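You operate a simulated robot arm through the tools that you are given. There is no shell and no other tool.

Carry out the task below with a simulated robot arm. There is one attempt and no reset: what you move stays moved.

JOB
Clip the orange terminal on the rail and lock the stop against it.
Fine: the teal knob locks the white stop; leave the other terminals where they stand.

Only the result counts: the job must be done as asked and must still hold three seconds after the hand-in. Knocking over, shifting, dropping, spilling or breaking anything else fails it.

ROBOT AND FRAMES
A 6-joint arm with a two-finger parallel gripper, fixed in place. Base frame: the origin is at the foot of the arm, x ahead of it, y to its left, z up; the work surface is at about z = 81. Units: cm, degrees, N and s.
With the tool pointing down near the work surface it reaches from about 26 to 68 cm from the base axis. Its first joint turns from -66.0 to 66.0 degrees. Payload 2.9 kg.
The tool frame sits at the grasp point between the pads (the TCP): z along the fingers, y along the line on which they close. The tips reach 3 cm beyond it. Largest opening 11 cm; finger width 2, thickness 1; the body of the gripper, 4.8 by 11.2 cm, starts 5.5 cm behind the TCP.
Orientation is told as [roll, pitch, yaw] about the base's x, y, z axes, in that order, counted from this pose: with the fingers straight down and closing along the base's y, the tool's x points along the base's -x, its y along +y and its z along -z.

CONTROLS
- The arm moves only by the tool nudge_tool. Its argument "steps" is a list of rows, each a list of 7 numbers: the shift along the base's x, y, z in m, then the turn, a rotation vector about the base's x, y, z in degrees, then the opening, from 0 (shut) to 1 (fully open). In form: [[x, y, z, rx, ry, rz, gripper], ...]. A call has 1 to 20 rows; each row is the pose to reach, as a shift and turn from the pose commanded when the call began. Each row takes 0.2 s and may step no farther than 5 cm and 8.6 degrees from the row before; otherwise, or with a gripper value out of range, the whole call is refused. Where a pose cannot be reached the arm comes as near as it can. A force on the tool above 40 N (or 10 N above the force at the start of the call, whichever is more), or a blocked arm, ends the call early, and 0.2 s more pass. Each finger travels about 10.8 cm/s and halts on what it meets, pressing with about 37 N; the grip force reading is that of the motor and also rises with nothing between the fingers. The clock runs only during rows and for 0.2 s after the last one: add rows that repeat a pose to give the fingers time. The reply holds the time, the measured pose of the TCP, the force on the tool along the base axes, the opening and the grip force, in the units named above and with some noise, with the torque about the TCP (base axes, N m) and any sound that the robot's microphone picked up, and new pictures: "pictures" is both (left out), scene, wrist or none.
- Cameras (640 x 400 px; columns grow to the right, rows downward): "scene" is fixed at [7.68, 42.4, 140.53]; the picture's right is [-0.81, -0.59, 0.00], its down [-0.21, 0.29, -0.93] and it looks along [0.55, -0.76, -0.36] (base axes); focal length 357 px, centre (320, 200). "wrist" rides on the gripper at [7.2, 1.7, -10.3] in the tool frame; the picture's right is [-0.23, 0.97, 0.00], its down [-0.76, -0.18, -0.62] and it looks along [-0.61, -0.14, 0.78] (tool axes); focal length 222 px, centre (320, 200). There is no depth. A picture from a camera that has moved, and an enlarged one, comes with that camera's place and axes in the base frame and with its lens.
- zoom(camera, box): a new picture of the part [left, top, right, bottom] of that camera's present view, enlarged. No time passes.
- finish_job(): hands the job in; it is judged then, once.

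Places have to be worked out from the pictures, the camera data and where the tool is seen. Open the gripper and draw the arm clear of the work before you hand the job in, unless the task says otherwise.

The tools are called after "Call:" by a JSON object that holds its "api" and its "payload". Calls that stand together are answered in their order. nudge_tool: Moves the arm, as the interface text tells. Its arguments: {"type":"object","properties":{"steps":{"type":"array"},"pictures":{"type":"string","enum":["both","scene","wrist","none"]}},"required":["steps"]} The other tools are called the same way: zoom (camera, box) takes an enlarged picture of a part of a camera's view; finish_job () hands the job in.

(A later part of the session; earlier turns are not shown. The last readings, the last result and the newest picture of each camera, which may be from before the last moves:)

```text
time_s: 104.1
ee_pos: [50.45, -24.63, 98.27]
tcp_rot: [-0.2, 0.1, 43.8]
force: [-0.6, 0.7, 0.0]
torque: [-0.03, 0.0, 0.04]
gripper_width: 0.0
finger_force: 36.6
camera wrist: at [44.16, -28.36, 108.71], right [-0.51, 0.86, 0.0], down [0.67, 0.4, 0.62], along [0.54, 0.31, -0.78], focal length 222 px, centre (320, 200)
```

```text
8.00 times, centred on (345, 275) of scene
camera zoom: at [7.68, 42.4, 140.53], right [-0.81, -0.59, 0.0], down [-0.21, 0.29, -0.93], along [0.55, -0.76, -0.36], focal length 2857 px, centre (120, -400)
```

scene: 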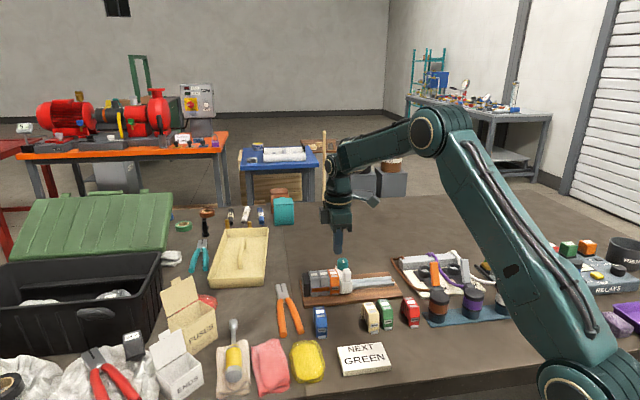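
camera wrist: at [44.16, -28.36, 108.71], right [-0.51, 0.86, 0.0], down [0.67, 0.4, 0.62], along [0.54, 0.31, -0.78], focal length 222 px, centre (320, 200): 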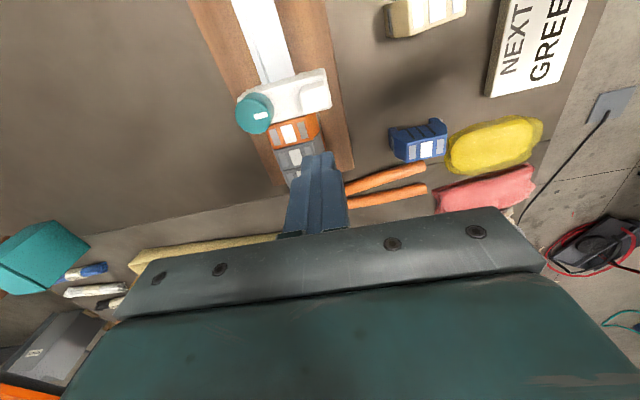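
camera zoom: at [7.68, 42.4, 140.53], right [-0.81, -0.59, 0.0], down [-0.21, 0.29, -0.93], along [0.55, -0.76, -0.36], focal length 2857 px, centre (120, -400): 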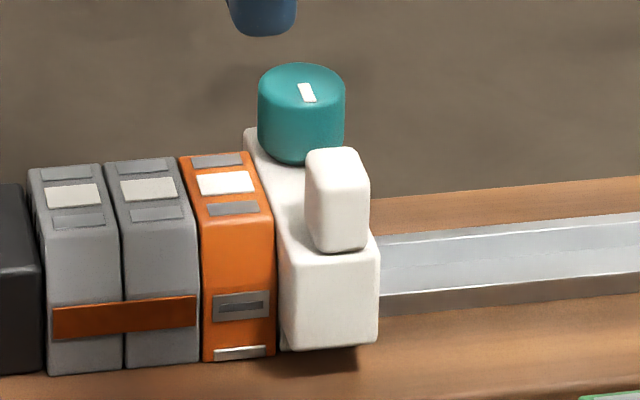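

Call:
{"api": "nudge_tool", "payload": {"steps": [[0, 0, -0.03, 0, 0, 0, 0], [0, 0, -0.055, 0, 0, 0, 0], [0, 0, -0.068, 0, 0, 0, 0], [-0.0029, -0.0028, -0.068, 0, 0, 0, 0], [-0.0043, -0.0041, -0.068, 0, 0, 0, 0]], "pictures": "scene"}}

Call:
{"api": "nudge_tool", "payload": {"steps": [[-0.0007, -0.0007, 0, 0, 0, 0, 0]], "pictures": "none"}}

Call:
{"api": "nudge_tool", "payload": {"steps": [[-0.0007, -0.0007, 0, 0, 0, 0, 0]], "pictures": "none"}}

Call:
{"api": "zoom", "payload": {"camera": "scene", "box": [315, 250, 375, 300]}}

```text
time_s: 105.3
ee_pos: [50.2, -24.83, 91.48]
tcp_rot: [-0.2, 0.2, 44.0]
force: [0.3, 0.1, 0.6]
torque: [0.03, 0.01, 0.0]
gripper_width: 0.02
finger_force: 37.1
```

scene: 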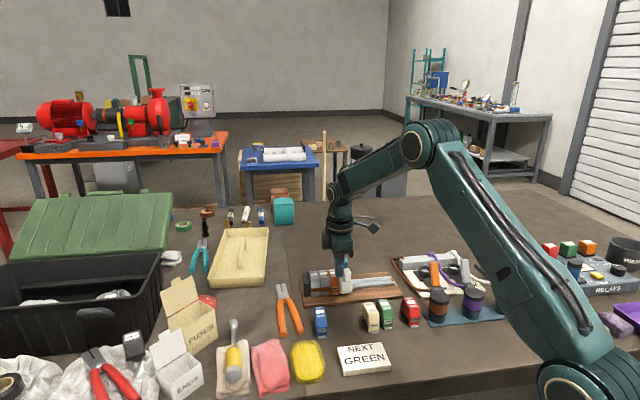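

```text
time_s: 105.7
ee_pos: [50.06, -24.95, 91.58]
tcp_rot: [-0.1, 0.2, 43.8]
force: [-0.3, -0.4, 0.3]
torque: [0.0, -0.01, -0.01]
gripper_width: 0.01
finger_force: 37.0
```

```text
time_s: 106.1
ee_pos: [49.9, -24.97, 91.51]
tcp_rot: [-0.2, 0.2, 43.9]
force: [-0.5, 0.3, -0.5]
torque: [0.02, 0.02, -0.02]
gripper_width: 0.02
finger_force: 37.4
```

```text
8.00 times, centred on (345, 275) of scene
camera zoom: at [7.68, 42.4, 140.53], right [-0.81, -0.59, 0.0], down [-0.21, 0.29, -0.93], along [0.55, -0.76, -0.36], focal length 2857 px, centre (120, -400)
```

zoom: 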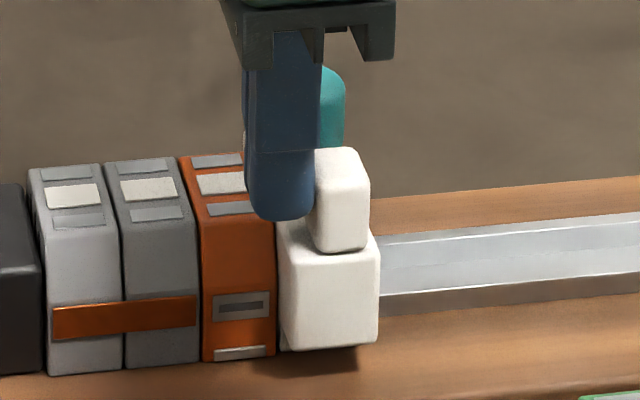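

Call:
{"api": "nudge_tool", "payload": {"steps": [[-0.0007, -0.0007, 0, 0, 0, 0, 0]], "pictures": "none"}}

Call:
{"api": "nudge_tool", "payload": {"steps": [[-0.0007, -0.0007, 0, 0, 0, 0, 0]], "pictures": "none"}}

Call:
{"api": "nudge_tool", "payload": {"steps": [[-0.0007, -0.0007, 0, 0, 0, 0, 0]], "pictures": "scene"}}

Call:
{"api": "zoom", "payload": {"camera": "scene", "box": [315, 250, 375, 300]}}

```text
time_s: 106.5
ee_pos: [49.87, -25.03, 91.49]
tcp_rot: [-0.3, 0.3, 43.9]
force: [0.8, 0.4, 0.4]
torque: [0.02, 0.02, 0.01]
gripper_width: 0.0
finger_force: 36.9
```

```text
time_s: 106.9
ee_pos: [49.7, -25.28, 91.58]
tcp_rot: [-0.2, 0.2, 43.9]
force: [0.1, 0.3, 0.0]
torque: [0.0, -0.02, 0.02]
gripper_width: 0.0
finger_force: 37.0
```

```text
time_s: 107.3
ee_pos: [49.66, -25.32, 91.46]
tcp_rot: [-0.2, 0.3, 43.9]
force: [0.0, 0.7, 0.5]
torque: [0.02, -0.04, 0.03]
gripper_width: 0.0
finger_force: 36.8
```

scene: 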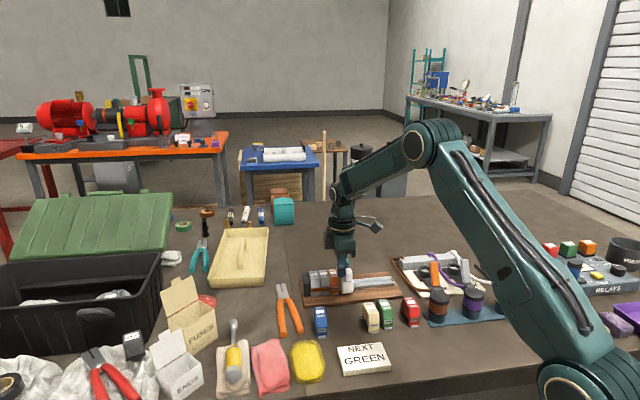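

```text
8.00 times, centred on (345, 275) of scene
camera zoom: at [7.68, 42.4, 140.53], right [-0.81, -0.59, 0.0], down [-0.21, 0.29, -0.93], along [0.55, -0.76, -0.36], focal length 2857 px, centre (120, -400)
```

zoom: 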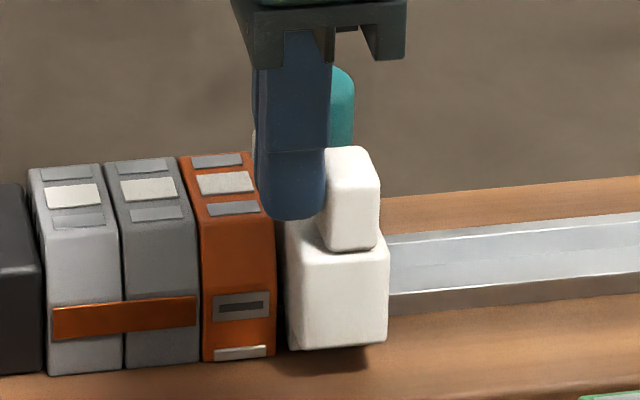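

Even released at the counter-clockwise end, the stop moves freely, so neither end has bitten so far. I'll rise to a clear viewpoint behind the stop and zoom in on its jaws against the rail.

Call:
{"api": "nudge_tool", "payload": {"steps": [[0.005, 0.005, 0.02, 0, 0, 0, 0], [0.005, 0.005, 0.06, 0, 0, 0, 0], [0.0, -0.03, 0.09, 0, 0, 0, 0.2], [-0.01, -0.07, 0.07, 0, 0, 0, 0.42], [-0.02, -0.1, 0.05, 0, 0, 0, 0.42], [-0.03, -0.1, 0.04, 0, 0, 0, 0.8], [-0.03, -0.1, 0.04, 0, 0, 0, 1.0]]}}

Call:
{"api": "zoom", "payload": {"camera": "wrist", "box": [240, 60, 440, 200]}}

```text
time_s: 108.9
ee_pos: [46.69, -35.34, 95.27]
tcp_rot: [-0.3, 0.2, 43.9]
force: [-0.4, 0.0, 0.1]
torque: [0.02, -0.01, -0.02]
gripper_width: 10.99
finger_force: 0.1
camera wrist: at [40.33, -39.17, 105.77], right [-0.51, 0.86, 0.0], down [0.67, 0.4, 0.62], along [0.54, 0.32, -0.78], focal length 222 px, centre (320, 200)
```

scene: 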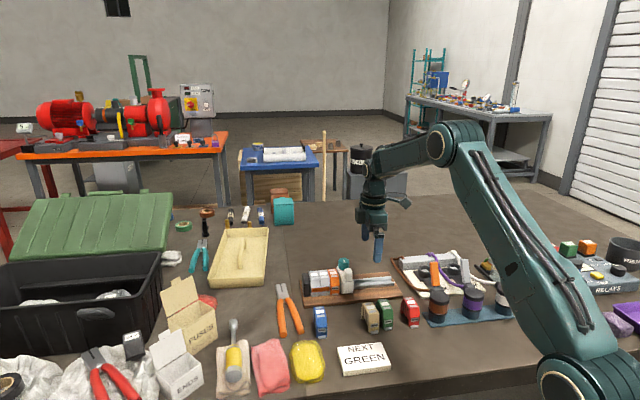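
wrist: 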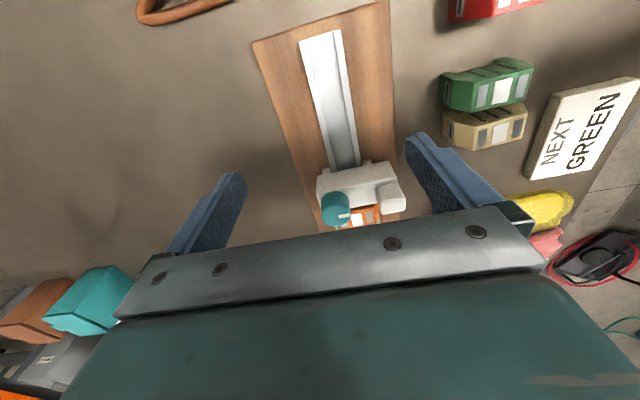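

```text
2.86 times, centred on (340, 130) of wrist
camera zoom: at [40.33, -39.17, 105.77], right [-0.51, 0.86, 0.0], down [0.67, 0.4, 0.62], along [0.54, 0.32, -0.78], focal length 635 px, centre (263, 400)
```

zoom: 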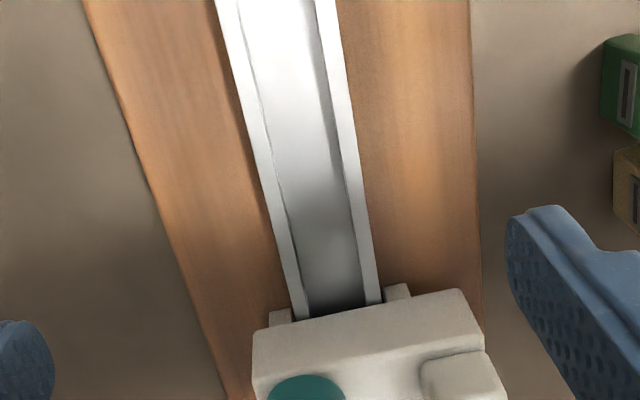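

Call:
{"api": "zoom", "payload": {"camera": "wrist", "box": [310, 145, 410, 235]}}

Call:
{"api": "zoom", "payload": {"camera": "scene", "box": [335, 255, 371, 297]}}

```text
4.44 times, centred on (360, 190) of wrist
camera zoom: at [40.33, -39.17, 105.77], right [-0.51, 0.86, 0.0], down [0.67, 0.4, 0.62], along [0.54, 0.32, -0.78], focal length 987 px, centre (142, 244)
```

zoom: 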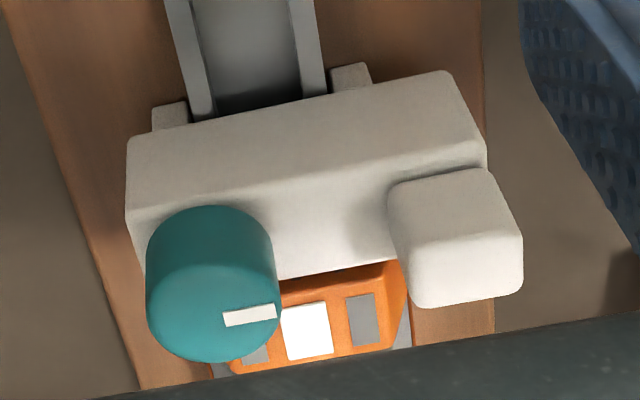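

```text
9.52 times, centred on (353, 276) of scene
camera zoom: at [7.68, 42.4, 140.53], right [-0.81, -0.59, 0.0], down [-0.21, 0.29, -0.93], along [0.55, -0.76, -0.36], focal length 3402 px, centre (6, -524)
```

zoom: 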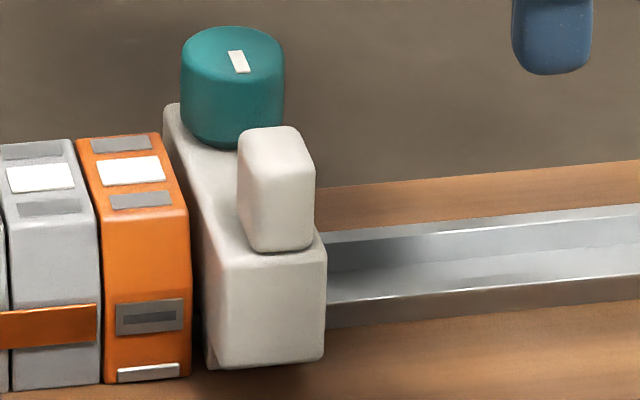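

The jaws look static. I've only tested at the two end stops, so I'll scan the sliding friction at several knob angles in between, gripping the knob and nudging the stop along the rail at each. First, re-grip.

Call:
{"api": "nudge_tool", "payload": {"steps": [[0.01, 0.015, 0.04, 0, 0, 0, 0.7], [0.035, 0.035, 0.045, 0, 0, 0, 0.42], [0.055, 0.05, 0.045, 0, 0, 0, 0.42], [0.055, 0.05, 0.045, 0, 0, 0, 0.42]], "pictures": "wrist"}}

Call:
{"api": "zoom", "payload": {"camera": "wrist", "box": [260, 60, 420, 190]}}

```text
time_s: 109.9
ee_pos: [52.57, -30.3, 99.89]
tcp_rot: [-0.2, 0.2, 44.0]
force: [0.2, -0.4, 0.5]
torque: [0.0, 0.01, -0.02]
gripper_width: 4.62
finger_force: 0.0
camera wrist: at [46.12, -34.03, 110.33], right [-0.51, 0.86, 0.0], down [0.67, 0.4, 0.62], along [0.54, 0.32, -0.78], focal length 222 px, centre (320, 200)
```

wrist: 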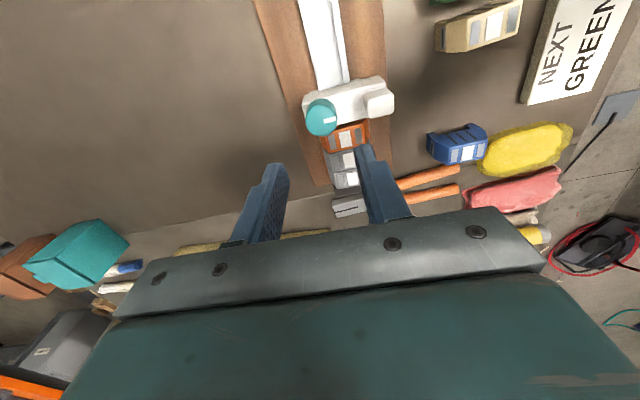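

```text
3.08 times, centred on (340, 125) of wrist
camera zoom: at [46.12, -34.03, 110.33], right [-0.51, 0.86, 0.0], down [0.67, 0.4, 0.62], along [0.54, 0.32, -0.78], focal length 684 px, centre (258, 431)
```

zoom: 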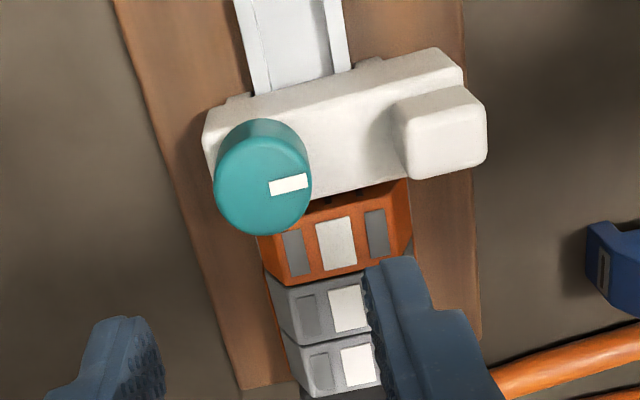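

Call:
{"api": "nudge_tool", "payload": {"steps": [[-0.0028, -0.002, -0.03, 0, 0, 0, 0.42], [-0.0028, -0.002, -0.06, 0, 0, 0, 0.42], [-0.0028, -0.002, -0.085, 0, 0, 0, 0.42], [-0.0028, -0.002, -0.085, 0, 0, 0, 0.33], [-0.0028, -0.002, -0.085, 0, 0, 0, 0.25], [-0.0028, -0.002, -0.085, 0, 0, 0, 0.1], [-0.0028, -0.002, -0.085, 0, 0, 0, 0.1]], "pictures": "none"}}

Call:
{"api": "nudge_tool", "payload": {"steps": [[-0.0014, -0.0014, 0, 0, 0, 0, 0.1], [-0.0029, -0.0028, 0, 0, 0, 0, 0.1], [-0.0043, -0.0041, 0, 0, 0, -3, 0.1], [-0.0058, -0.0055, 0, 0, 0, -6, 0.1]], "pictures": "none"}}

```text
time_s: 111.5
ee_pos: [52.04, -30.55, 91.35]
tcp_rot: [0.0, 0.3, 43.9]
force: [-6.9, 7.9, 1.7]
torque: [0.29, 0.18, 0.06]
gripper_width: 2.82
finger_force: 45.2
```

```text
time_s: 112.5
ee_pos: [51.43, -31.09, 91.44]
tcp_rot: [-0.2, 0.2, 37.8]
force: [-4.9, 5.4, -5.5]
torque: [0.21, 0.09, 0.01]
gripper_width: 2.83
finger_force: 45.4
```

Call:
{"api": "nudge_tool", "payload": {"steps": [[-0.0005, 0.0005, 0, 0, 0, -5, 0.1], [-0.0005, 0.0005, 0, 0, 0, -10, 0.1], [-0.0005, 0.0005, 0, 0, 0, -15, 0.1], [-0.0019, -0.0009, 0, 0, 0, -15, 0.1], [-0.0034, -0.0023, 0, 0, 0, -15, 0.1]], "pictures": "none"}}

Call:
{"api": "nudge_tool", "payload": {"steps": [[0, 0, 0, 0, 0, -5, 0.1], [0, 0, 0, 0, 0, -10, 0.1], [0, 0, 0, 0, 0, -15, 0.1], [0, 0, 0, 0, 0, -20, 0.1], [-0.0014, -0.0014, 0, 0, 0, -20, 0.1], [-0.0029, -0.0028, 0, 0, 0, -20, 0.1]], "pictures": "none"}}

Call:
{"api": "nudge_tool", "payload": {"steps": [[0, 0, 0, 0, 0, -5, 0.1], [0, 0, 0, 0, 0, -10, 0.1], [0, 0, 0, 0, 0, -15, 0.1], [0, 0, 0, 0, 0, -20, 0.1], [-0.0014, -0.0014, 0, 0, 0, -20, 0.1], [-0.0029, -0.0028, 0, 0, 0, -20, 0.1]], "pictures": "none"}}

Call:
{"api": "nudge_tool", "payload": {"steps": [[0, 0, 0, 0, 0, -5, 0.1], [0, 0, 0, 0, 0, -10, 0.1], [0, 0, 0, 0, 0, -15, 0.1], [0, 0, 0, 0, 0, -20, 0.1], [-0.0014, -0.0014, 0, 0, 0, -20, 0.1], [-0.0029, -0.0028, 0, 0, 0, -20, 0.1]], "pictures": "both"}}

```text
time_s: 113.7
ee_pos: [51.04, -31.18, 91.4]
tcp_rot: [-0.1, 0.3, 22.7]
force: [-1.5, 2.4, -22.3]
torque: [0.03, 0.04, 0.01]
gripper_width: 2.83
finger_force: 45.1
```

```text
time_s: 115.1
ee_pos: [50.67, -31.57, 91.45]
tcp_rot: [-0.1, 0.4, 2.8]
force: [-7.2, 7.7, -17.1]
torque: [0.24, 0.49, 0.04]
gripper_width: 2.84
finger_force: 45.8
```

```text
time_s: 116.5
ee_pos: [50.42, -31.72, 91.32]
tcp_rot: [-0.1, 0.3, -17.1]
force: [-7.8, 13.7, -17.9]
torque: [0.22, -0.69, 0.05]
gripper_width: 2.86
finger_force: 45.5
```

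```text
time_s: 117.9
ee_pos: [49.96, -32.13, 91.48]
tcp_rot: [-0.2, 0.3, -37.1]
force: [-6.2, 12.2, -16.5]
torque: [0.47, 0.05, 0.02]
gripper_width: 2.83
finger_force: 44.9
camera wrist: at [45.43, -26.39, 101.88], right [0.77, 0.64, 0.0], down [0.5, -0.6, 0.62], along [0.39, -0.48, -0.78], focal length 222 px, centre (320, 200)
```

scene: 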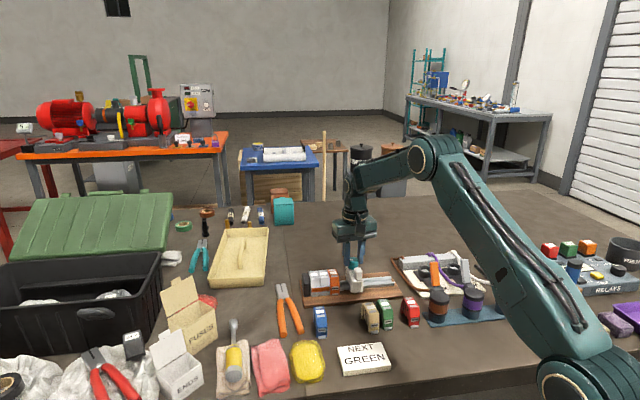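
wrist: 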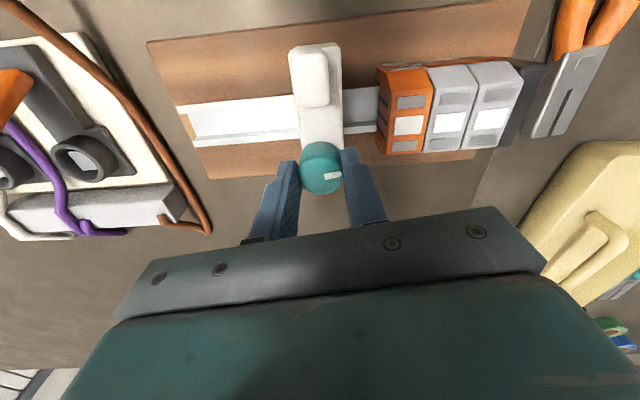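

Friction rises slightly toward clockwise, from about 0 to 4 N. I'll tighten clockwise to the end here, release, and do a clean low push from behind to measure the holding force there properly.

Call:
{"api": "nudge_tool", "payload": {"steps": [[-0.001, 0.001, -0.001, 0, 0, -4, 0.05], [-0.001, 0.001, -0.0015, 0, 0, -8, 0.05], [-0.001, 0.001, -0.0015, 0, 0, -12, 0.05], [-0.001, 0.001, -0.0015, 0, 0, -16, 0.05], [-0.001, 0.001, -0.0015, 0, 0, -20, 0.05], [-0.001, 0.001, -0.0015, 0, 0, -24, 0.05], [-0.001, 0.001, -0.0015, 0, 0, -28, 0.05], [-0.001, 0.001, -0.0015, 0, 0, -28, 0.05]], "pictures": "none"}}

Call:
{"api": "nudge_tool", "payload": {"steps": [[0, 0, 0, 0, 0, 0, 0.3], [0, 0, 0, 0, 0, 0, 0.42], [0, 0, 0.04, 0, 0, 0, 0.42], [0, 0, 0.08, 0, 0, 8, 0.42], [-0.012, -0.006, 0.1, 0, 0, 16, 0.3], [-0.024, -0.008, 0.1, 0, 0, 24, 0], [-0.04, -0.009, 0.1, 0, 0, 32, 0], [-0.043, -0.0105, 0.1, 0, 0, 40, 0], [-0.043, -0.0105, 0.1, 0, 0, 48, 0], [-0.043, -0.0105, 0.1, 0, 0, 56, 0], [-0.043, -0.0105, 0.1, 0, 0, 64, 0], [-0.043, -0.0105, 0.1, 0, 0, 72, 0], [-0.043, -0.0105, 0.1, 0, 0, 80, 0], [-0.043, -0.0105, 0.1, 0, 0, 88, 0], [-0.043, -0.0105, 0.1, 0, 0, 96, 0], [-0.043, -0.0105, 0.1, 0, 0, 104, 0], [-0.043, -0.0105, 0.1, 0, 0, 109, 0]]}}

Call:
{"api": "zoom", "payload": {"camera": "wrist", "box": [220, 60, 420, 220]}}

Call:
{"api": "zoom", "payload": {"camera": "scene", "box": [315, 250, 375, 300]}}

```text
time_s: 119.7
ee_pos: [50.19, -31.88, 91.6]
tcp_rot: [0.0, 0.0, -65.4]
force: [0.3, 1.5, 8.6]
torque: [0.04, -0.03, 0.43]
gripper_width: 2.83
finger_force: 45.0
```

```text
time_s: 123.3
ee_pos: [45.77, -33.01, 101.38]
tcp_rot: [-0.2, 0.2, 43.9]
force: [0.2, 0.9, 0.5]
torque: [-0.03, -0.04, -0.01]
gripper_width: 0.0
finger_force: 36.8
camera wrist: at [39.46, -36.82, 111.73], right [-0.51, 0.86, 0.0], down [0.67, 0.4, 0.62], along [0.53, 0.32, -0.78], focal length 222 px, centre (320, 200)
```

scene: 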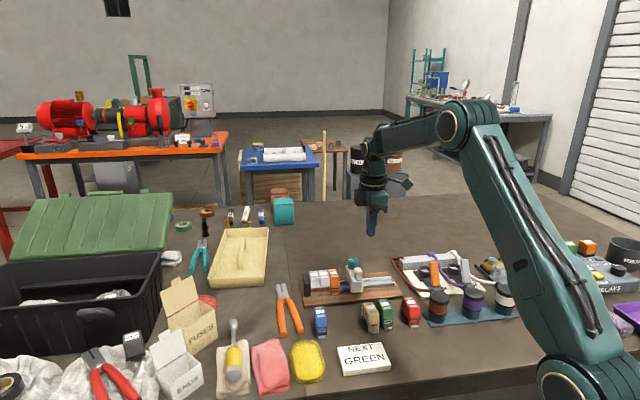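
wrist: 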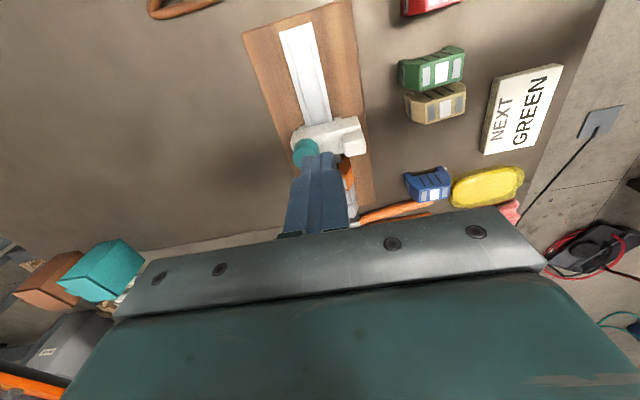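

```text
2.50 times, centred on (320, 140) of wrist
camera zoom: at [39.46, -36.82, 111.73], right [-0.51, 0.86, 0.0], down [0.67, 0.4, 0.62], along [0.53, 0.32, -0.78], focal length 555 px, centre (320, 350)
```

zoom: 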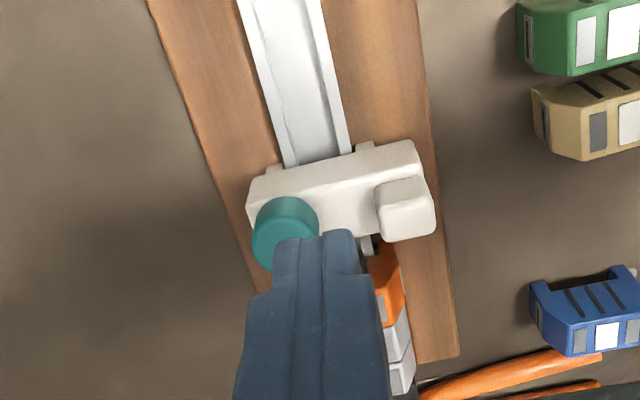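

```text
8.00 times, centred on (345, 275) of scene
camera zoom: at [7.68, 42.4, 140.53], right [-0.81, -0.59, 0.0], down [-0.21, 0.29, -0.93], along [0.55, -0.76, -0.36], focal length 2857 px, centre (120, -400)
```

zoom: 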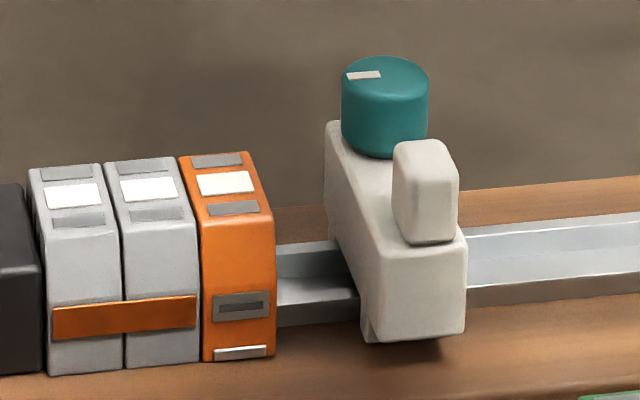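

Call:
{"api": "nudge_tool", "payload": {"steps": [[0, 0, -0.04, 0, 0, 0, 0], [0, 0, -0.08, 0, 0, 0, 0], [0, 0, -0.11, 0, 0, 0, 0], [0, 0, -0.129, 0, 0, 0, 0], [0.0036, 0.0035, -0.129, 0, 0, 0, 0], [0.0065, 0.0062, -0.129, 0, 0, 0, 0], [0.0087, 0.0083, -0.129, 0, 0, 0, 0], [0.0101, 0.0097, -0.129, 0, 0, 0, 0]], "pictures": "none"}}

Call:
{"api": "nudge_tool", "payload": {"steps": [[0.0014, 0.0014, 0, 0, 0, 0, 0]], "pictures": "none"}}

Call:
{"api": "nudge_tool", "payload": {"steps": [[0.0014, 0.0014, 0, 0, 0, 0, 0]], "pictures": "none"}}

Call:
{"api": "nudge_tool", "payload": {"steps": [[0.0014, 0.0014, 0, 0, 0, 0, 0]], "pictures": "scene"}}

Call:
{"api": "zoom", "payload": {"camera": "scene", "box": [315, 250, 375, 300]}}

```text
time_s: 125.1
ee_pos: [46.68, -32.15, 88.45]
tcp_rot: [-0.2, 0.3, 44.0]
force: [0.6, -0.1, 0.1]
torque: [-0.02, -0.01, 0.02]
gripper_width: 0.0
finger_force: 36.9
```

```text
time_s: 125.5
ee_pos: [46.97, -31.97, 88.34]
tcp_rot: [-0.2, 0.2, 43.7]
force: [-1.6, -2.3, -0.2]
torque: [-0.05, -0.01, 0.01]
gripper_width: 0.0
finger_force: 37.2
```

```text
time_s: 125.9
ee_pos: [47.07, -31.69, 88.45]
tcp_rot: [-0.1, 0.2, 43.8]
force: [-2.7, -2.5, -1.3]
torque: [0.02, 0.09, 0.03]
gripper_width: 0.01
finger_force: 36.9
```

```text
time_s: 126.3
ee_pos: [47.18, -31.73, 88.39]
tcp_rot: [-0.3, 0.2, 43.9]
force: [-2.3, -3.3, -1.4]
torque: [-0.03, 0.0, -0.05]
gripper_width: 0.0
finger_force: 37.3
```

scene: 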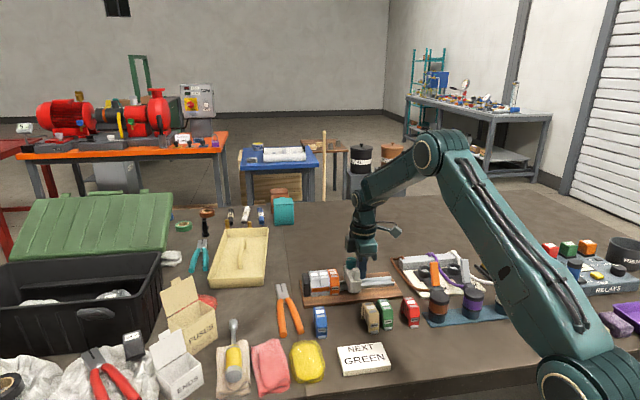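

```text
8.00 times, centred on (345, 275) of scene
camera zoom: at [7.68, 42.39, 140.54], right [-0.81, -0.59, 0.0], down [-0.21, 0.29, -0.93], along [0.55, -0.76, -0.36], focal length 2857 px, centre (120, -400)
```

zoom: 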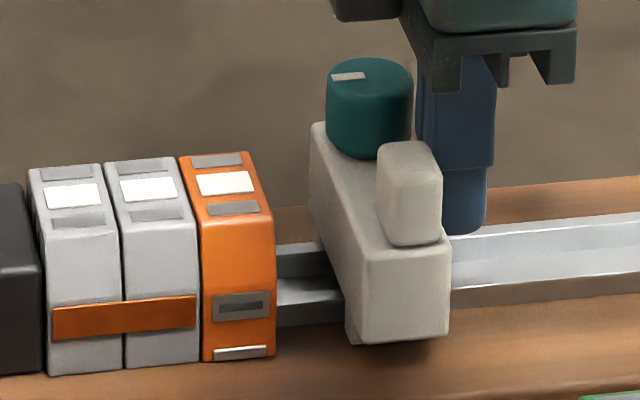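

With the knob clockwise and released, the stop needs a steady 3.5–4 N to slide. I'll repeat exactly the same measurement at the counter-clockwise end for a fair comparison.

Call:
{"api": "nudge_tool", "payload": {"steps": [[-0.0072, -0.0069, 0, 0, 0, 0, 0], [-0.0101, -0.0097, 0.01, 0, 0, 0, 0], [-0.0101, -0.0097, 0.05, 0, 0, 0, 0], [-0.0101, -0.0097, 0.09, 0, 0, 0, 0], [0.012, -0.005, 0.12, 0, 0, -5, 0.2], [0.031, 0.0, 0.11, 0, 0, -10, 0.42], [0.031, 0.0, 0.11, 0, 0, -10, 0.42]], "pictures": "wrist"}}

Call:
{"api": "zoom", "payload": {"camera": "wrist", "box": [260, 60, 420, 190]}}

```text
time_s: 127.9
ee_pos: [50.36, -31.74, 99.42]
tcp_rot: [-0.2, 0.3, 33.8]
force: [0.0, 0.1, 0.1]
torque: [0.03, 0.04, 0.03]
gripper_width: 4.58
finger_force: 0.0
camera wrist: at [43.4, -34.21, 109.86], right [-0.35, 0.94, 0.0], down [0.73, 0.28, 0.62], along [0.58, 0.22, -0.78], focal length 222 px, centre (320, 200)
```

wrist: 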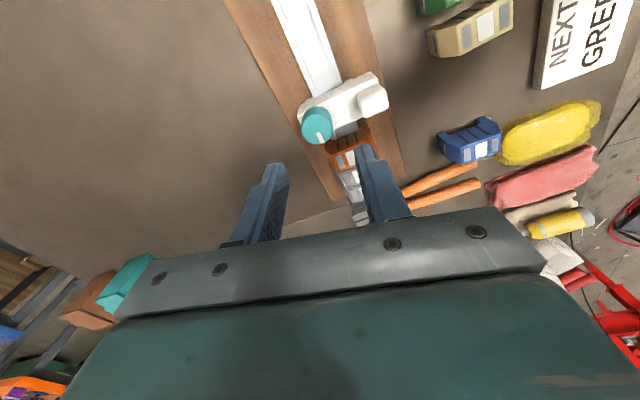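

```text
3.08 times, centred on (340, 125) of wrist
camera zoom: at [43.4, -34.21, 109.86], right [-0.35, 0.94, 0.0], down [0.73, 0.28, 0.62], along [0.58, 0.22, -0.78], focal length 684 px, centre (258, 431)
```

zoom: 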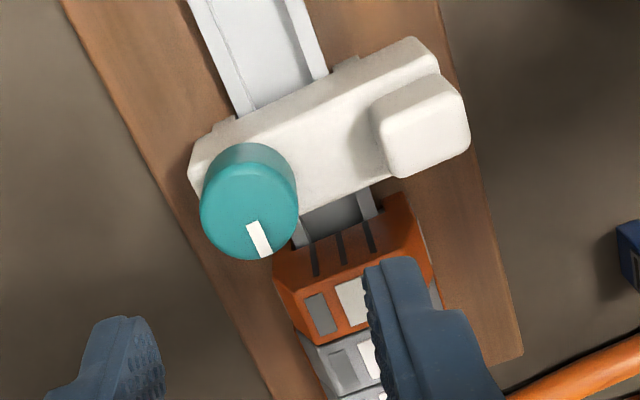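

Call:
{"api": "nudge_tool", "payload": {"steps": [[0.003, -0.0018, -0.02, 0, 0, -6, 0.42], [0.003, -0.0018, -0.04, 0, 0, -12, 0.42], [0.003, -0.0018, -0.06, 0, 0, -18, 0.42], [0.003, -0.0018, -0.075, 0, 0, -24, 0.42], [0.003, -0.0018, -0.081, 0, 0, -24, 0.42], [0.003, -0.0018, -0.081, 0, 0, -24, 0.33], [0.003, -0.0018, -0.081, 0, 0, -24, 0.25], [0.003, -0.0018, -0.081, 0, 0, -24, 0.1], [0.003, -0.0018, -0.081, 0, 0, -24, 0.1]], "pictures": "none"}}

Call:
{"api": "nudge_tool", "payload": {"steps": [[0, 0, 0, 0, 0, 5, 0.1], [0, 0, 0, 0, 0, 10, 0.1], [0, 0, 0, 0, 0, 15, 0.1], [0, 0, 0, 0, 0, 20, 0.1], [0, 0, 0, 0, 0, 25, 0.1], [0, 0, 0, 0, 0, 30, 0.1], [0, 0, 0, 0, 0, 35, 0.1], [0, 0, 0, 0, 0, 40, 0.1], [0, 0, 0, 0, 0, 45, 0.1], [0, 0, 0, 0, 0, 50, 0.1], [0, 0, 0, 0, 0, 55, 0.1], [0, 0, 0, 0, 0, 60, 0.1], [0, 0, 0, 0, 0, 65, 0.1], [0, 0, 0, 0, 0, 70, 0.1], [0, 0, 0, 0, 0, 75, 0.1], [0, 0, 0, 0, 0, 80, 0.1], [0, 0, 0, 0, 0, 85, 0.1], [0, 0, 0, 0, 0, 90, 0.1], [0, 0, 0, 0, 0, 95, 0.1], [0, 0, 0, 0, 0, 100, 0.1]], "pictures": "none"}}

Call:
{"api": "nudge_tool", "payload": {"steps": [[0, 0, 0, 0, 0, 4, 0.1], [0, 0, 0, 0, 0, 8, 0.1], [0, 0, 0, 0, 0, 12, 0.1], [0, 0, 0, 0, 0, 12, 0.1]], "pictures": "wrist"}}

Call:
{"api": "zoom", "payload": {"camera": "wrist", "box": [220, 60, 420, 220]}}

```text
time_s: 129.9
ee_pos: [50.62, -31.86, 91.25]
tcp_rot: [-0.2, 0.2, 9.8]
force: [3.3, -4.1, -4.1]
torque: [-0.09, -0.2, 0.01]
gripper_width: 2.85
finger_force: 45.1
```

```text
time_s: 134.1
ee_pos: [50.57, -32.02, 91.34]
tcp_rot: [-0.2, 0.2, 110.0]
force: [0.3, 0.1, -10.6]
torque: [0.08, 0.14, -0.59]
gripper_width: 2.86
finger_force: 44.9
```

```text
time_s: 135.1
ee_pos: [50.53, -31.82, 91.4]
tcp_rot: [-0.2, 0.4, 121.9]
force: [1.2, -1.5, -1.4]
torque: [0.03, -0.01, -0.29]
gripper_width: 2.86
finger_force: 44.6
camera wrist: at [53.03, -38.9, 101.9], right [-0.95, -0.32, -0.01], down [-0.26, 0.74, 0.62], along [-0.2, 0.59, -0.78], focal length 222 px, centre (320, 200)
```

wrist: 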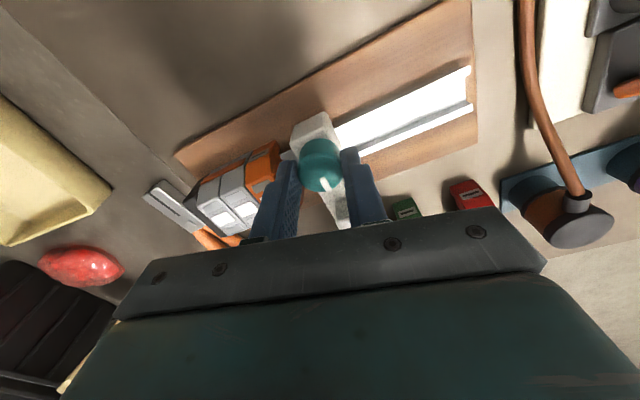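

```text
2.50 times, centred on (320, 140) of wrist
camera zoom: at [53.03, -38.9, 101.9], right [-0.95, -0.32, -0.01], down [-0.26, 0.74, 0.62], along [-0.2, 0.59, -0.78], focal length 555 px, centre (320, 350)
```

zoom: 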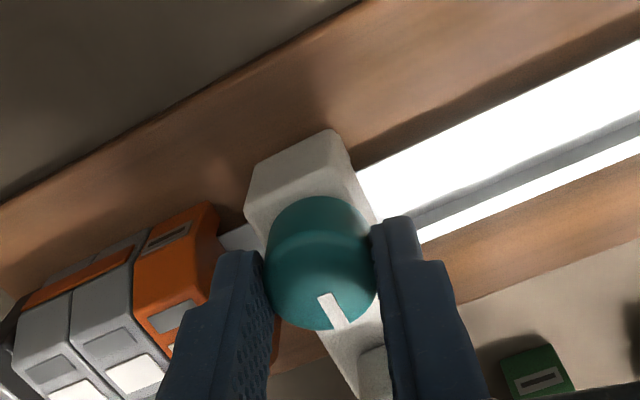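

Call:
{"api": "nudge_tool", "payload": {"steps": [[0, 0, 0, 0, 0, 0, 0.3], [0, 0, 0, 0, 0, 0, 0.42], [0, 0, 0.04, 0, 0, 0, 0.42], [0, 0, 0.08, 0, 0, -8, 0.42], [-0.012, -0.006, 0.1, 0, 0, -16, 0.3], [-0.024, -0.008, 0.1, 0, 0, -24, 0], [-0.04, -0.009, 0.1, 0, 0, -32, 0], [-0.043, -0.0105, 0.1, 0, 0, -40, 0], [-0.043, -0.0105, 0.1, 0, 0, -48, 0], [-0.043, -0.0105, 0.1, 0, 0, -56, 0], [-0.043, -0.0105, 0.1, 0, 0, -64, 0], [-0.043, -0.0105, 0.1, 0, 0, -72, 0], [-0.043, -0.0105, 0.1, 0, 0, -78, 0], [-0.043, -0.0105, 0.06, 0, 0, -78, 0], [-0.043, -0.0105, 0.02, 0, 0, -78, 0], [-0.043, -0.0105, -0.01, 0, 0, -78, 0], [-0.043, -0.0105, -0.029, 0, 0, -78, 0], [-0.0371, -0.0048, -0.029, 0, 0, -78, 0], [-0.0342, -0.0021, -0.029, 0, 0, -78, 0]], "pictures": "scene"}}

Call:
{"api": "nudge_tool", "payload": {"steps": [[0.0014, 0.0014, 0, 0, 0, 0, 0]], "pictures": "none"}}

Call:
{"api": "nudge_tool", "payload": {"steps": [[0.0014, 0.0014, 0, 0, 0, 0, 0]], "pictures": "none"}}

Call:
{"api": "nudge_tool", "payload": {"steps": [[0.0014, 0.0014, 0, 0, 0, 0, 0]], "pictures": "none"}}

Call:
{"api": "nudge_tool", "payload": {"steps": [[0.0014, 0.0014, 0, 0, 0, 0, 0]], "pictures": "scene"}}

Call:
{"api": "zoom", "payload": {"camera": "scene", "box": [315, 250, 375, 300]}}

```text
time_s: 139.1
ee_pos: [47.24, -32.24, 88.47]
tcp_rot: [-0.2, 0.2, 43.9]
force: [0.1, 0.6, 0.9]
torque: [-0.02, -0.01, 0.0]
gripper_width: 0.0
finger_force: 37.1
```

scene: 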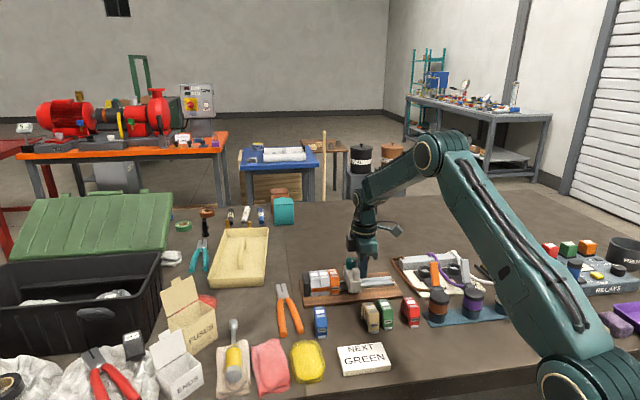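

```text
time_s: 139.5
ee_pos: [47.4, -31.83, 88.54]
tcp_rot: [-0.2, 0.1, 43.9]
force: [-0.1, -0.4, -0.3]
torque: [-0.02, 0.0, -0.02]
gripper_width: 0.0
finger_force: 37.2
```

```text
time_s: 139.9
ee_pos: [47.46, -31.72, 88.4]
tcp_rot: [-0.2, 0.2, 43.9]
force: [-1.3, -0.2, -0.3]
torque: [-0.07, 0.01, -0.01]
gripper_width: 0.01
finger_force: 36.9
```

```text
time_s: 140.3
ee_pos: [47.58, -31.53, 88.36]
tcp_rot: [-0.2, 0.2, 43.8]
force: [-0.5, -0.2, 0.4]
torque: [-0.01, 0.0, 0.02]
gripper_width: 0.0
finger_force: 37.1
```

```text
time_s: 140.7
ee_pos: [47.73, -31.51, 88.56]
tcp_rot: [-0.2, 0.2, 43.8]
force: [-0.5, -0.6, -0.2]
torque: [0.03, -0.01, 0.02]
gripper_width: 0.0
finger_force: 36.9
```

scene: 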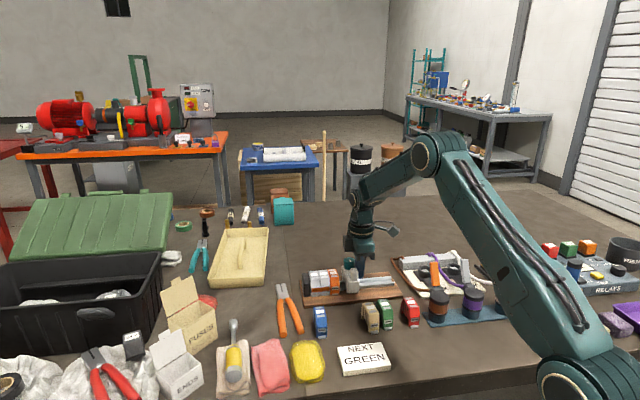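

```text
8.00 times, centred on (345, 275) of scene
camera zoom: at [7.68, 42.4, 140.53], right [-0.81, -0.59, 0.0], down [-0.21, 0.29, -0.93], along [0.55, -0.76, -0.36], focal length 2857 px, centre (120, -400)
```

zoom: 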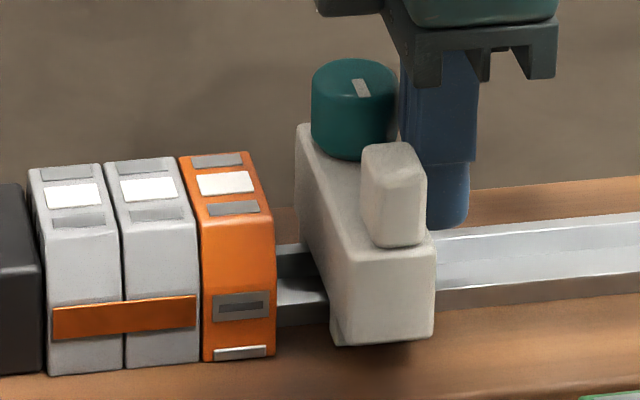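

That settles it. In the same test, counter-clockwise gives about 0.5 N and clockwise about 4 N, with much stronger drag at speed (the 41 N spike at the start). So the knob is loose counter-clockwise and clamps clockwise, and it started off nearly clamped. With it loosened, I'll push the stop firmly against the orange terminal and then clamp it clockwise.

Call:
{"api": "nudge_tool", "payload": {"steps": [[0.0029, 0.0028, 0, 0, 0, 0, 0], [0.0058, 0.0055, 0, 0, 0, 0, 0], [0.0087, 0.0083, 0, 0, 0, 0, 0], [0.0108, 0.0104, 0, 0, 0, 0, 0], [0.0123, 0.0117, 0, 0, 0, 0, 0]], "pictures": "none"}}

Call:
{"api": "nudge_tool", "payload": {"steps": [[0.0007, 0.0007, 0, 0, 0, 0, 0], [0.0014, 0.0014, 0, 0, 0, 0, 0]], "pictures": "none"}}

Call:
{"api": "nudge_tool", "payload": {"steps": [[0.0007, 0.0007, 0, 0, 0, 0, 0], [0.0014, 0.0014, 0, 0, 0, 0, 0]], "pictures": "scene"}}

Call:
{"api": "zoom", "payload": {"camera": "scene", "box": [315, 250, 375, 300]}}

```text
time_s: 141.9
ee_pos: [48.97, -30.24, 88.4]
tcp_rot: [-0.2, 0.2, 43.9]
force: [-0.4, 0.2, 0.7]
torque: [0.02, 0.01, -0.02]
gripper_width: 0.0
finger_force: 37.3
```

```text
time_s: 142.5
ee_pos: [49.05, -30.09, 88.36]
tcp_rot: [-0.2, 0.3, 43.8]
force: [-0.4, -0.9, 0.4]
torque: [-0.01, -0.03, 0.0]
gripper_width: 0.0
finger_force: 36.9
```

```text
time_s: 143.1
ee_pos: [49.24, -30.1, 88.41]
tcp_rot: [-0.1, 0.3, 43.6]
force: [-6.5, -6.9, 0.4]
torque: [-0.09, 0.05, 0.01]
gripper_width: 0.02
finger_force: 37.2
```

scene: 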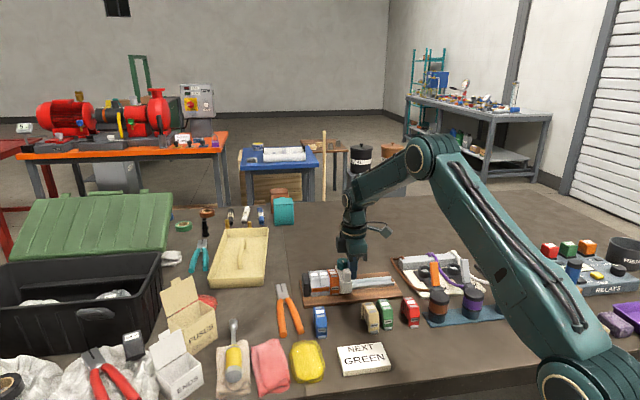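

```text
8.00 times, centred on (345, 275) of scene
camera zoom: at [7.66, 42.38, 140.54], right [-0.81, -0.59, 0.0], down [-0.21, 0.29, -0.93], along [0.55, -0.76, -0.36], focal length 2857 px, centre (120, -400)
```

zoom: 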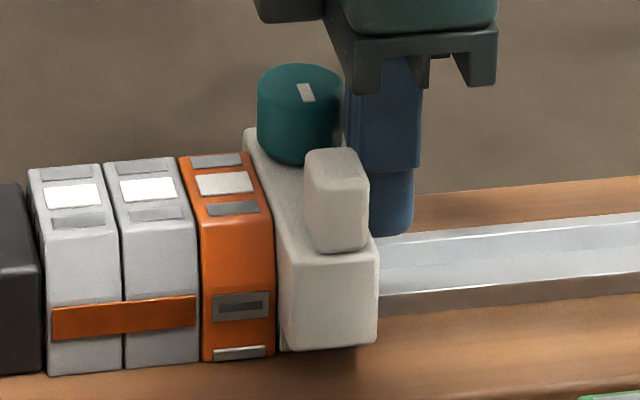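

Loose, it slid at 2 cm/s with only about 0.4 N, against 8–11 N at the start, which confirms clockwise clamps. Contact is at about 9 N now. I'll press a bit more, back off and go to the knob.

Call:
{"api": "nudge_tool", "payload": {"steps": [[0.0007, 0.0007, 0, 0, 0, 0, 0], [0.0012, 0.0011, 0, 0, 0, 0, 0], [0.0012, 0.0011, 0, 0, 0, 0, 0]], "pictures": "none"}}

Call:
{"api": "nudge_tool", "payload": {"steps": [[-0.0072, -0.0069, 0, 0, 0, 0, 0], [-0.0145, -0.0138, 0.005, 0, 0, 0, 0], [-0.0145, -0.0138, 0.05, 0, 0, 0, 0], [-0.0145, -0.0138, 0.09, 0, 0, 0, 0], [0.012, -0.005, 0.12, 0, 0, 0, 0.2], [0.031, 0.0, 0.11, 0, 0, 0, 0.42], [0.031, 0.0, 0.11, 0, 0, 0, 0.42]]}}

Call:
{"api": "zoom", "payload": {"camera": "wrist", "box": [260, 60, 420, 190]}}

Call:
{"api": "zoom", "payload": {"camera": "scene", "box": [315, 250, 375, 300]}}

```text
time_s: 143.9
ee_pos: [49.15, -30.02, 88.5]
tcp_rot: [0.0, 0.5, 43.6]
force: [-25.3, -13.1, 3.4]
torque: [0.0, 0.39, 0.11]
gripper_width: 0.0
finger_force: 36.7
```

```text
time_s: 145.5
ee_pos: [52.54, -29.9, 99.56]
tcp_rot: [-0.2, 0.2, 43.8]
force: [-0.7, 0.1, 0.0]
torque: [0.0, 0.03, -0.02]
gripper_width: 4.63
finger_force: 0.0
camera wrist: at [46.21, -33.58, 109.91], right [-0.51, 0.86, 0.0], down [0.67, 0.4, 0.62], along [0.54, 0.31, -0.78], focal length 222 px, centre (320, 200)
```

scene: 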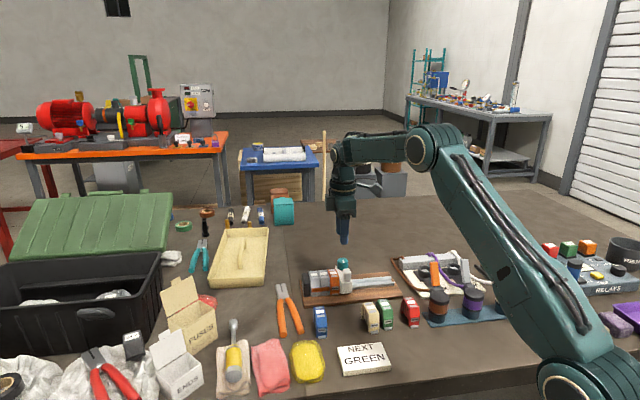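
wrist: 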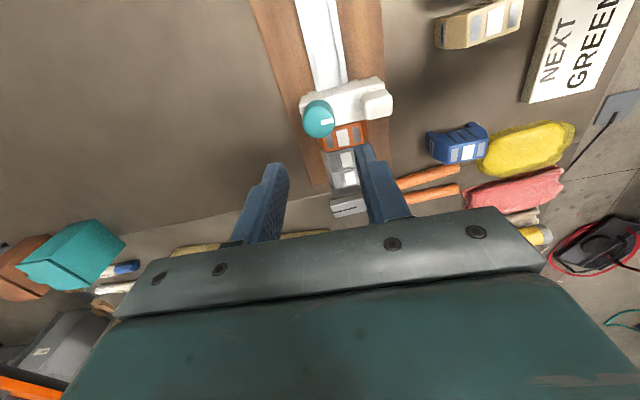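

```text
3.08 times, centred on (340, 125) of wrist
camera zoom: at [46.21, -33.58, 109.91], right [-0.51, 0.86, 0.0], down [0.67, 0.4, 0.62], along [0.54, 0.31, -0.78], focal length 684 px, centre (258, 431)
```

zoom: 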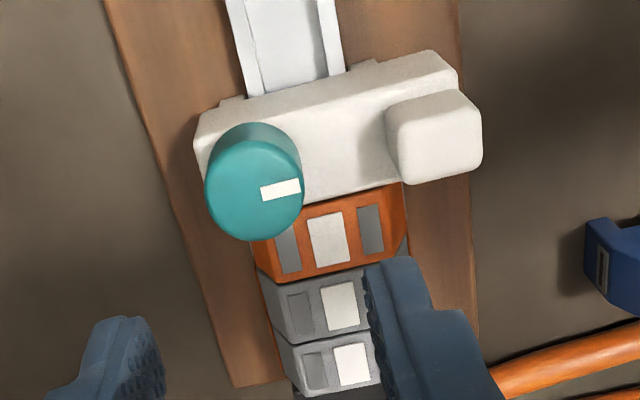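

```text
8.00 times, centred on (345, 275) of scene
camera zoom: at [7.68, 42.4, 140.53], right [-0.81, -0.59, 0.0], down [-0.21, 0.29, -0.93], along [0.55, -0.76, -0.36], focal length 2857 px, centre (120, -400)
```

zoom: 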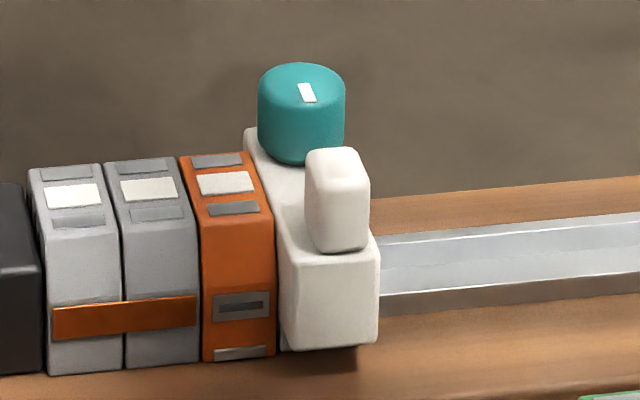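

Call:
{"api": "nudge_tool", "payload": {"steps": [[-0.0025, -0.0028, -0.03, 0, 0, 0, 0.42], [-0.0025, -0.0028, -0.06, 0, 0, 0, 0.42], [-0.0025, -0.0028, -0.083, 0, 0, 0, 0.42], [-0.0025, -0.0028, -0.083, 0, 0, 0, 0.33], [-0.0025, -0.0028, -0.083, 0, 0, 0, 0.25], [-0.0025, -0.0028, -0.083, 0, 0, 0, 0.1], [-0.0025, -0.0028, -0.083, 0, 0, 0, 0.1]], "pictures": "none"}}

```text
time_s: 147.1
ee_pos: [52.3, -30.14, 91.08]
tcp_rot: [-0.2, 0.1, 43.7]
force: [3.5, -3.7, -4.4]
torque: [-0.07, -0.23, 0.0]
gripper_width: 2.82
finger_force: 45.0
```

A clean grip. I'll add a light push toward the terminal and turn clockwise through the full range.

Call:
{"api": "nudge_tool", "payload": {"steps": [[0.0013, 0.0006, 0, 0, 0, 0, 0.1], [0.0013, 0.0006, 0, 0, 0, -4.5, 0.1], [0.0013, 0.0006, 0, 0, 0, -9, 0.1], [0.0013, 0.0006, 0, 0, 0, -13.5, 0.1], [0.0013, 0.0006, 0, 0, 0, -18, 0.1], [0.0013, 0.0006, 0, 0, 0, -22.5, 0.1], [0.0013, 0.0006, 0, 0, 0, -27, 0.1], [0.0013, 0.0006, 0, 0, 0, -31.5, 0.1], [0.0013, 0.0006, 0, 0, 0, -36, 0.1], [0.0013, 0.0006, 0, 0, 0, -40.5, 0.1], [0.0013, 0.0006, 0, 0, 0, -45, 0.1], [0.0013, 0.0006, 0, 0, 0, -49.5, 0.1], [0.0013, 0.0006, 0, 0, 0, -54, 0.1], [0.0013, 0.0006, 0, 0, 0, -58.5, 0.1], [0.0013, 0.0006, 0, 0, 0, -63, 0.1], [0.0013, 0.0006, 0, 0, 0, -67.5, 0.1], [0.0013, 0.0006, 0, 0, 0, -72, 0.1], [0.0013, 0.0006, 0, 0, 0, -76.5, 0.1], [0.0013, 0.0006, 0, 0, 0, -81, 0.1], [0.0013, 0.0006, 0, 0, 0, -85.5, 0.1]], "pictures": "scene"}}

Call:
{"api": "zoom", "payload": {"camera": "scene", "box": [315, 250, 375, 300]}}

```text
time_s: 151.3
ee_pos: [52.35, -30.06, 91.1]
tcp_rot: [-0.1, 0.2, -41.7]
force: [-19.2, 6.3, 20.9]
torque: [0.03, 0.37, -0.05]
gripper_width: 2.85
finger_force: 44.4
```

scene: 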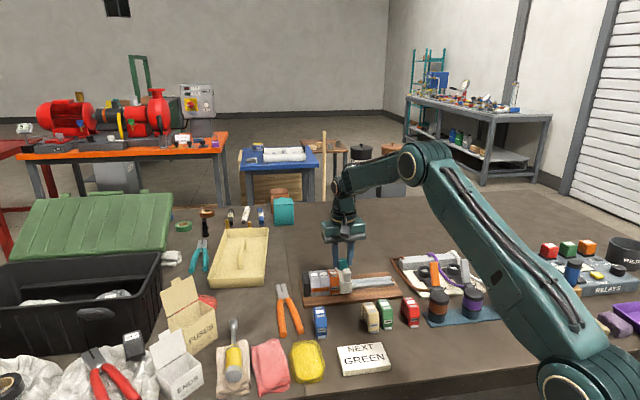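

```text
8.00 times, centred on (345, 275) of scene
camera zoom: at [7.6, 42.44, 140.52], right [-0.81, -0.59, 0.0], down [-0.21, 0.29, -0.93], along [0.55, -0.76, -0.36], focal length 2857 px, centre (120, -400)
```

zoom: 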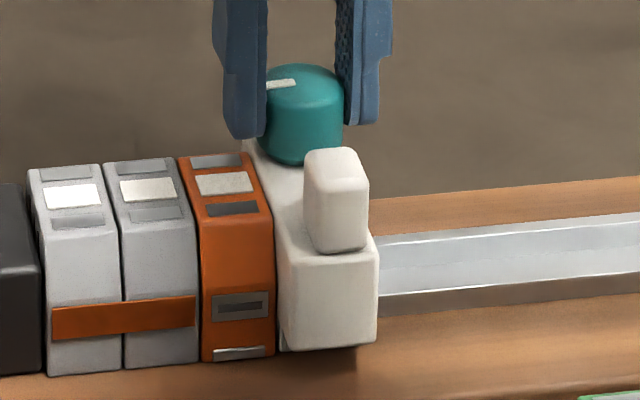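

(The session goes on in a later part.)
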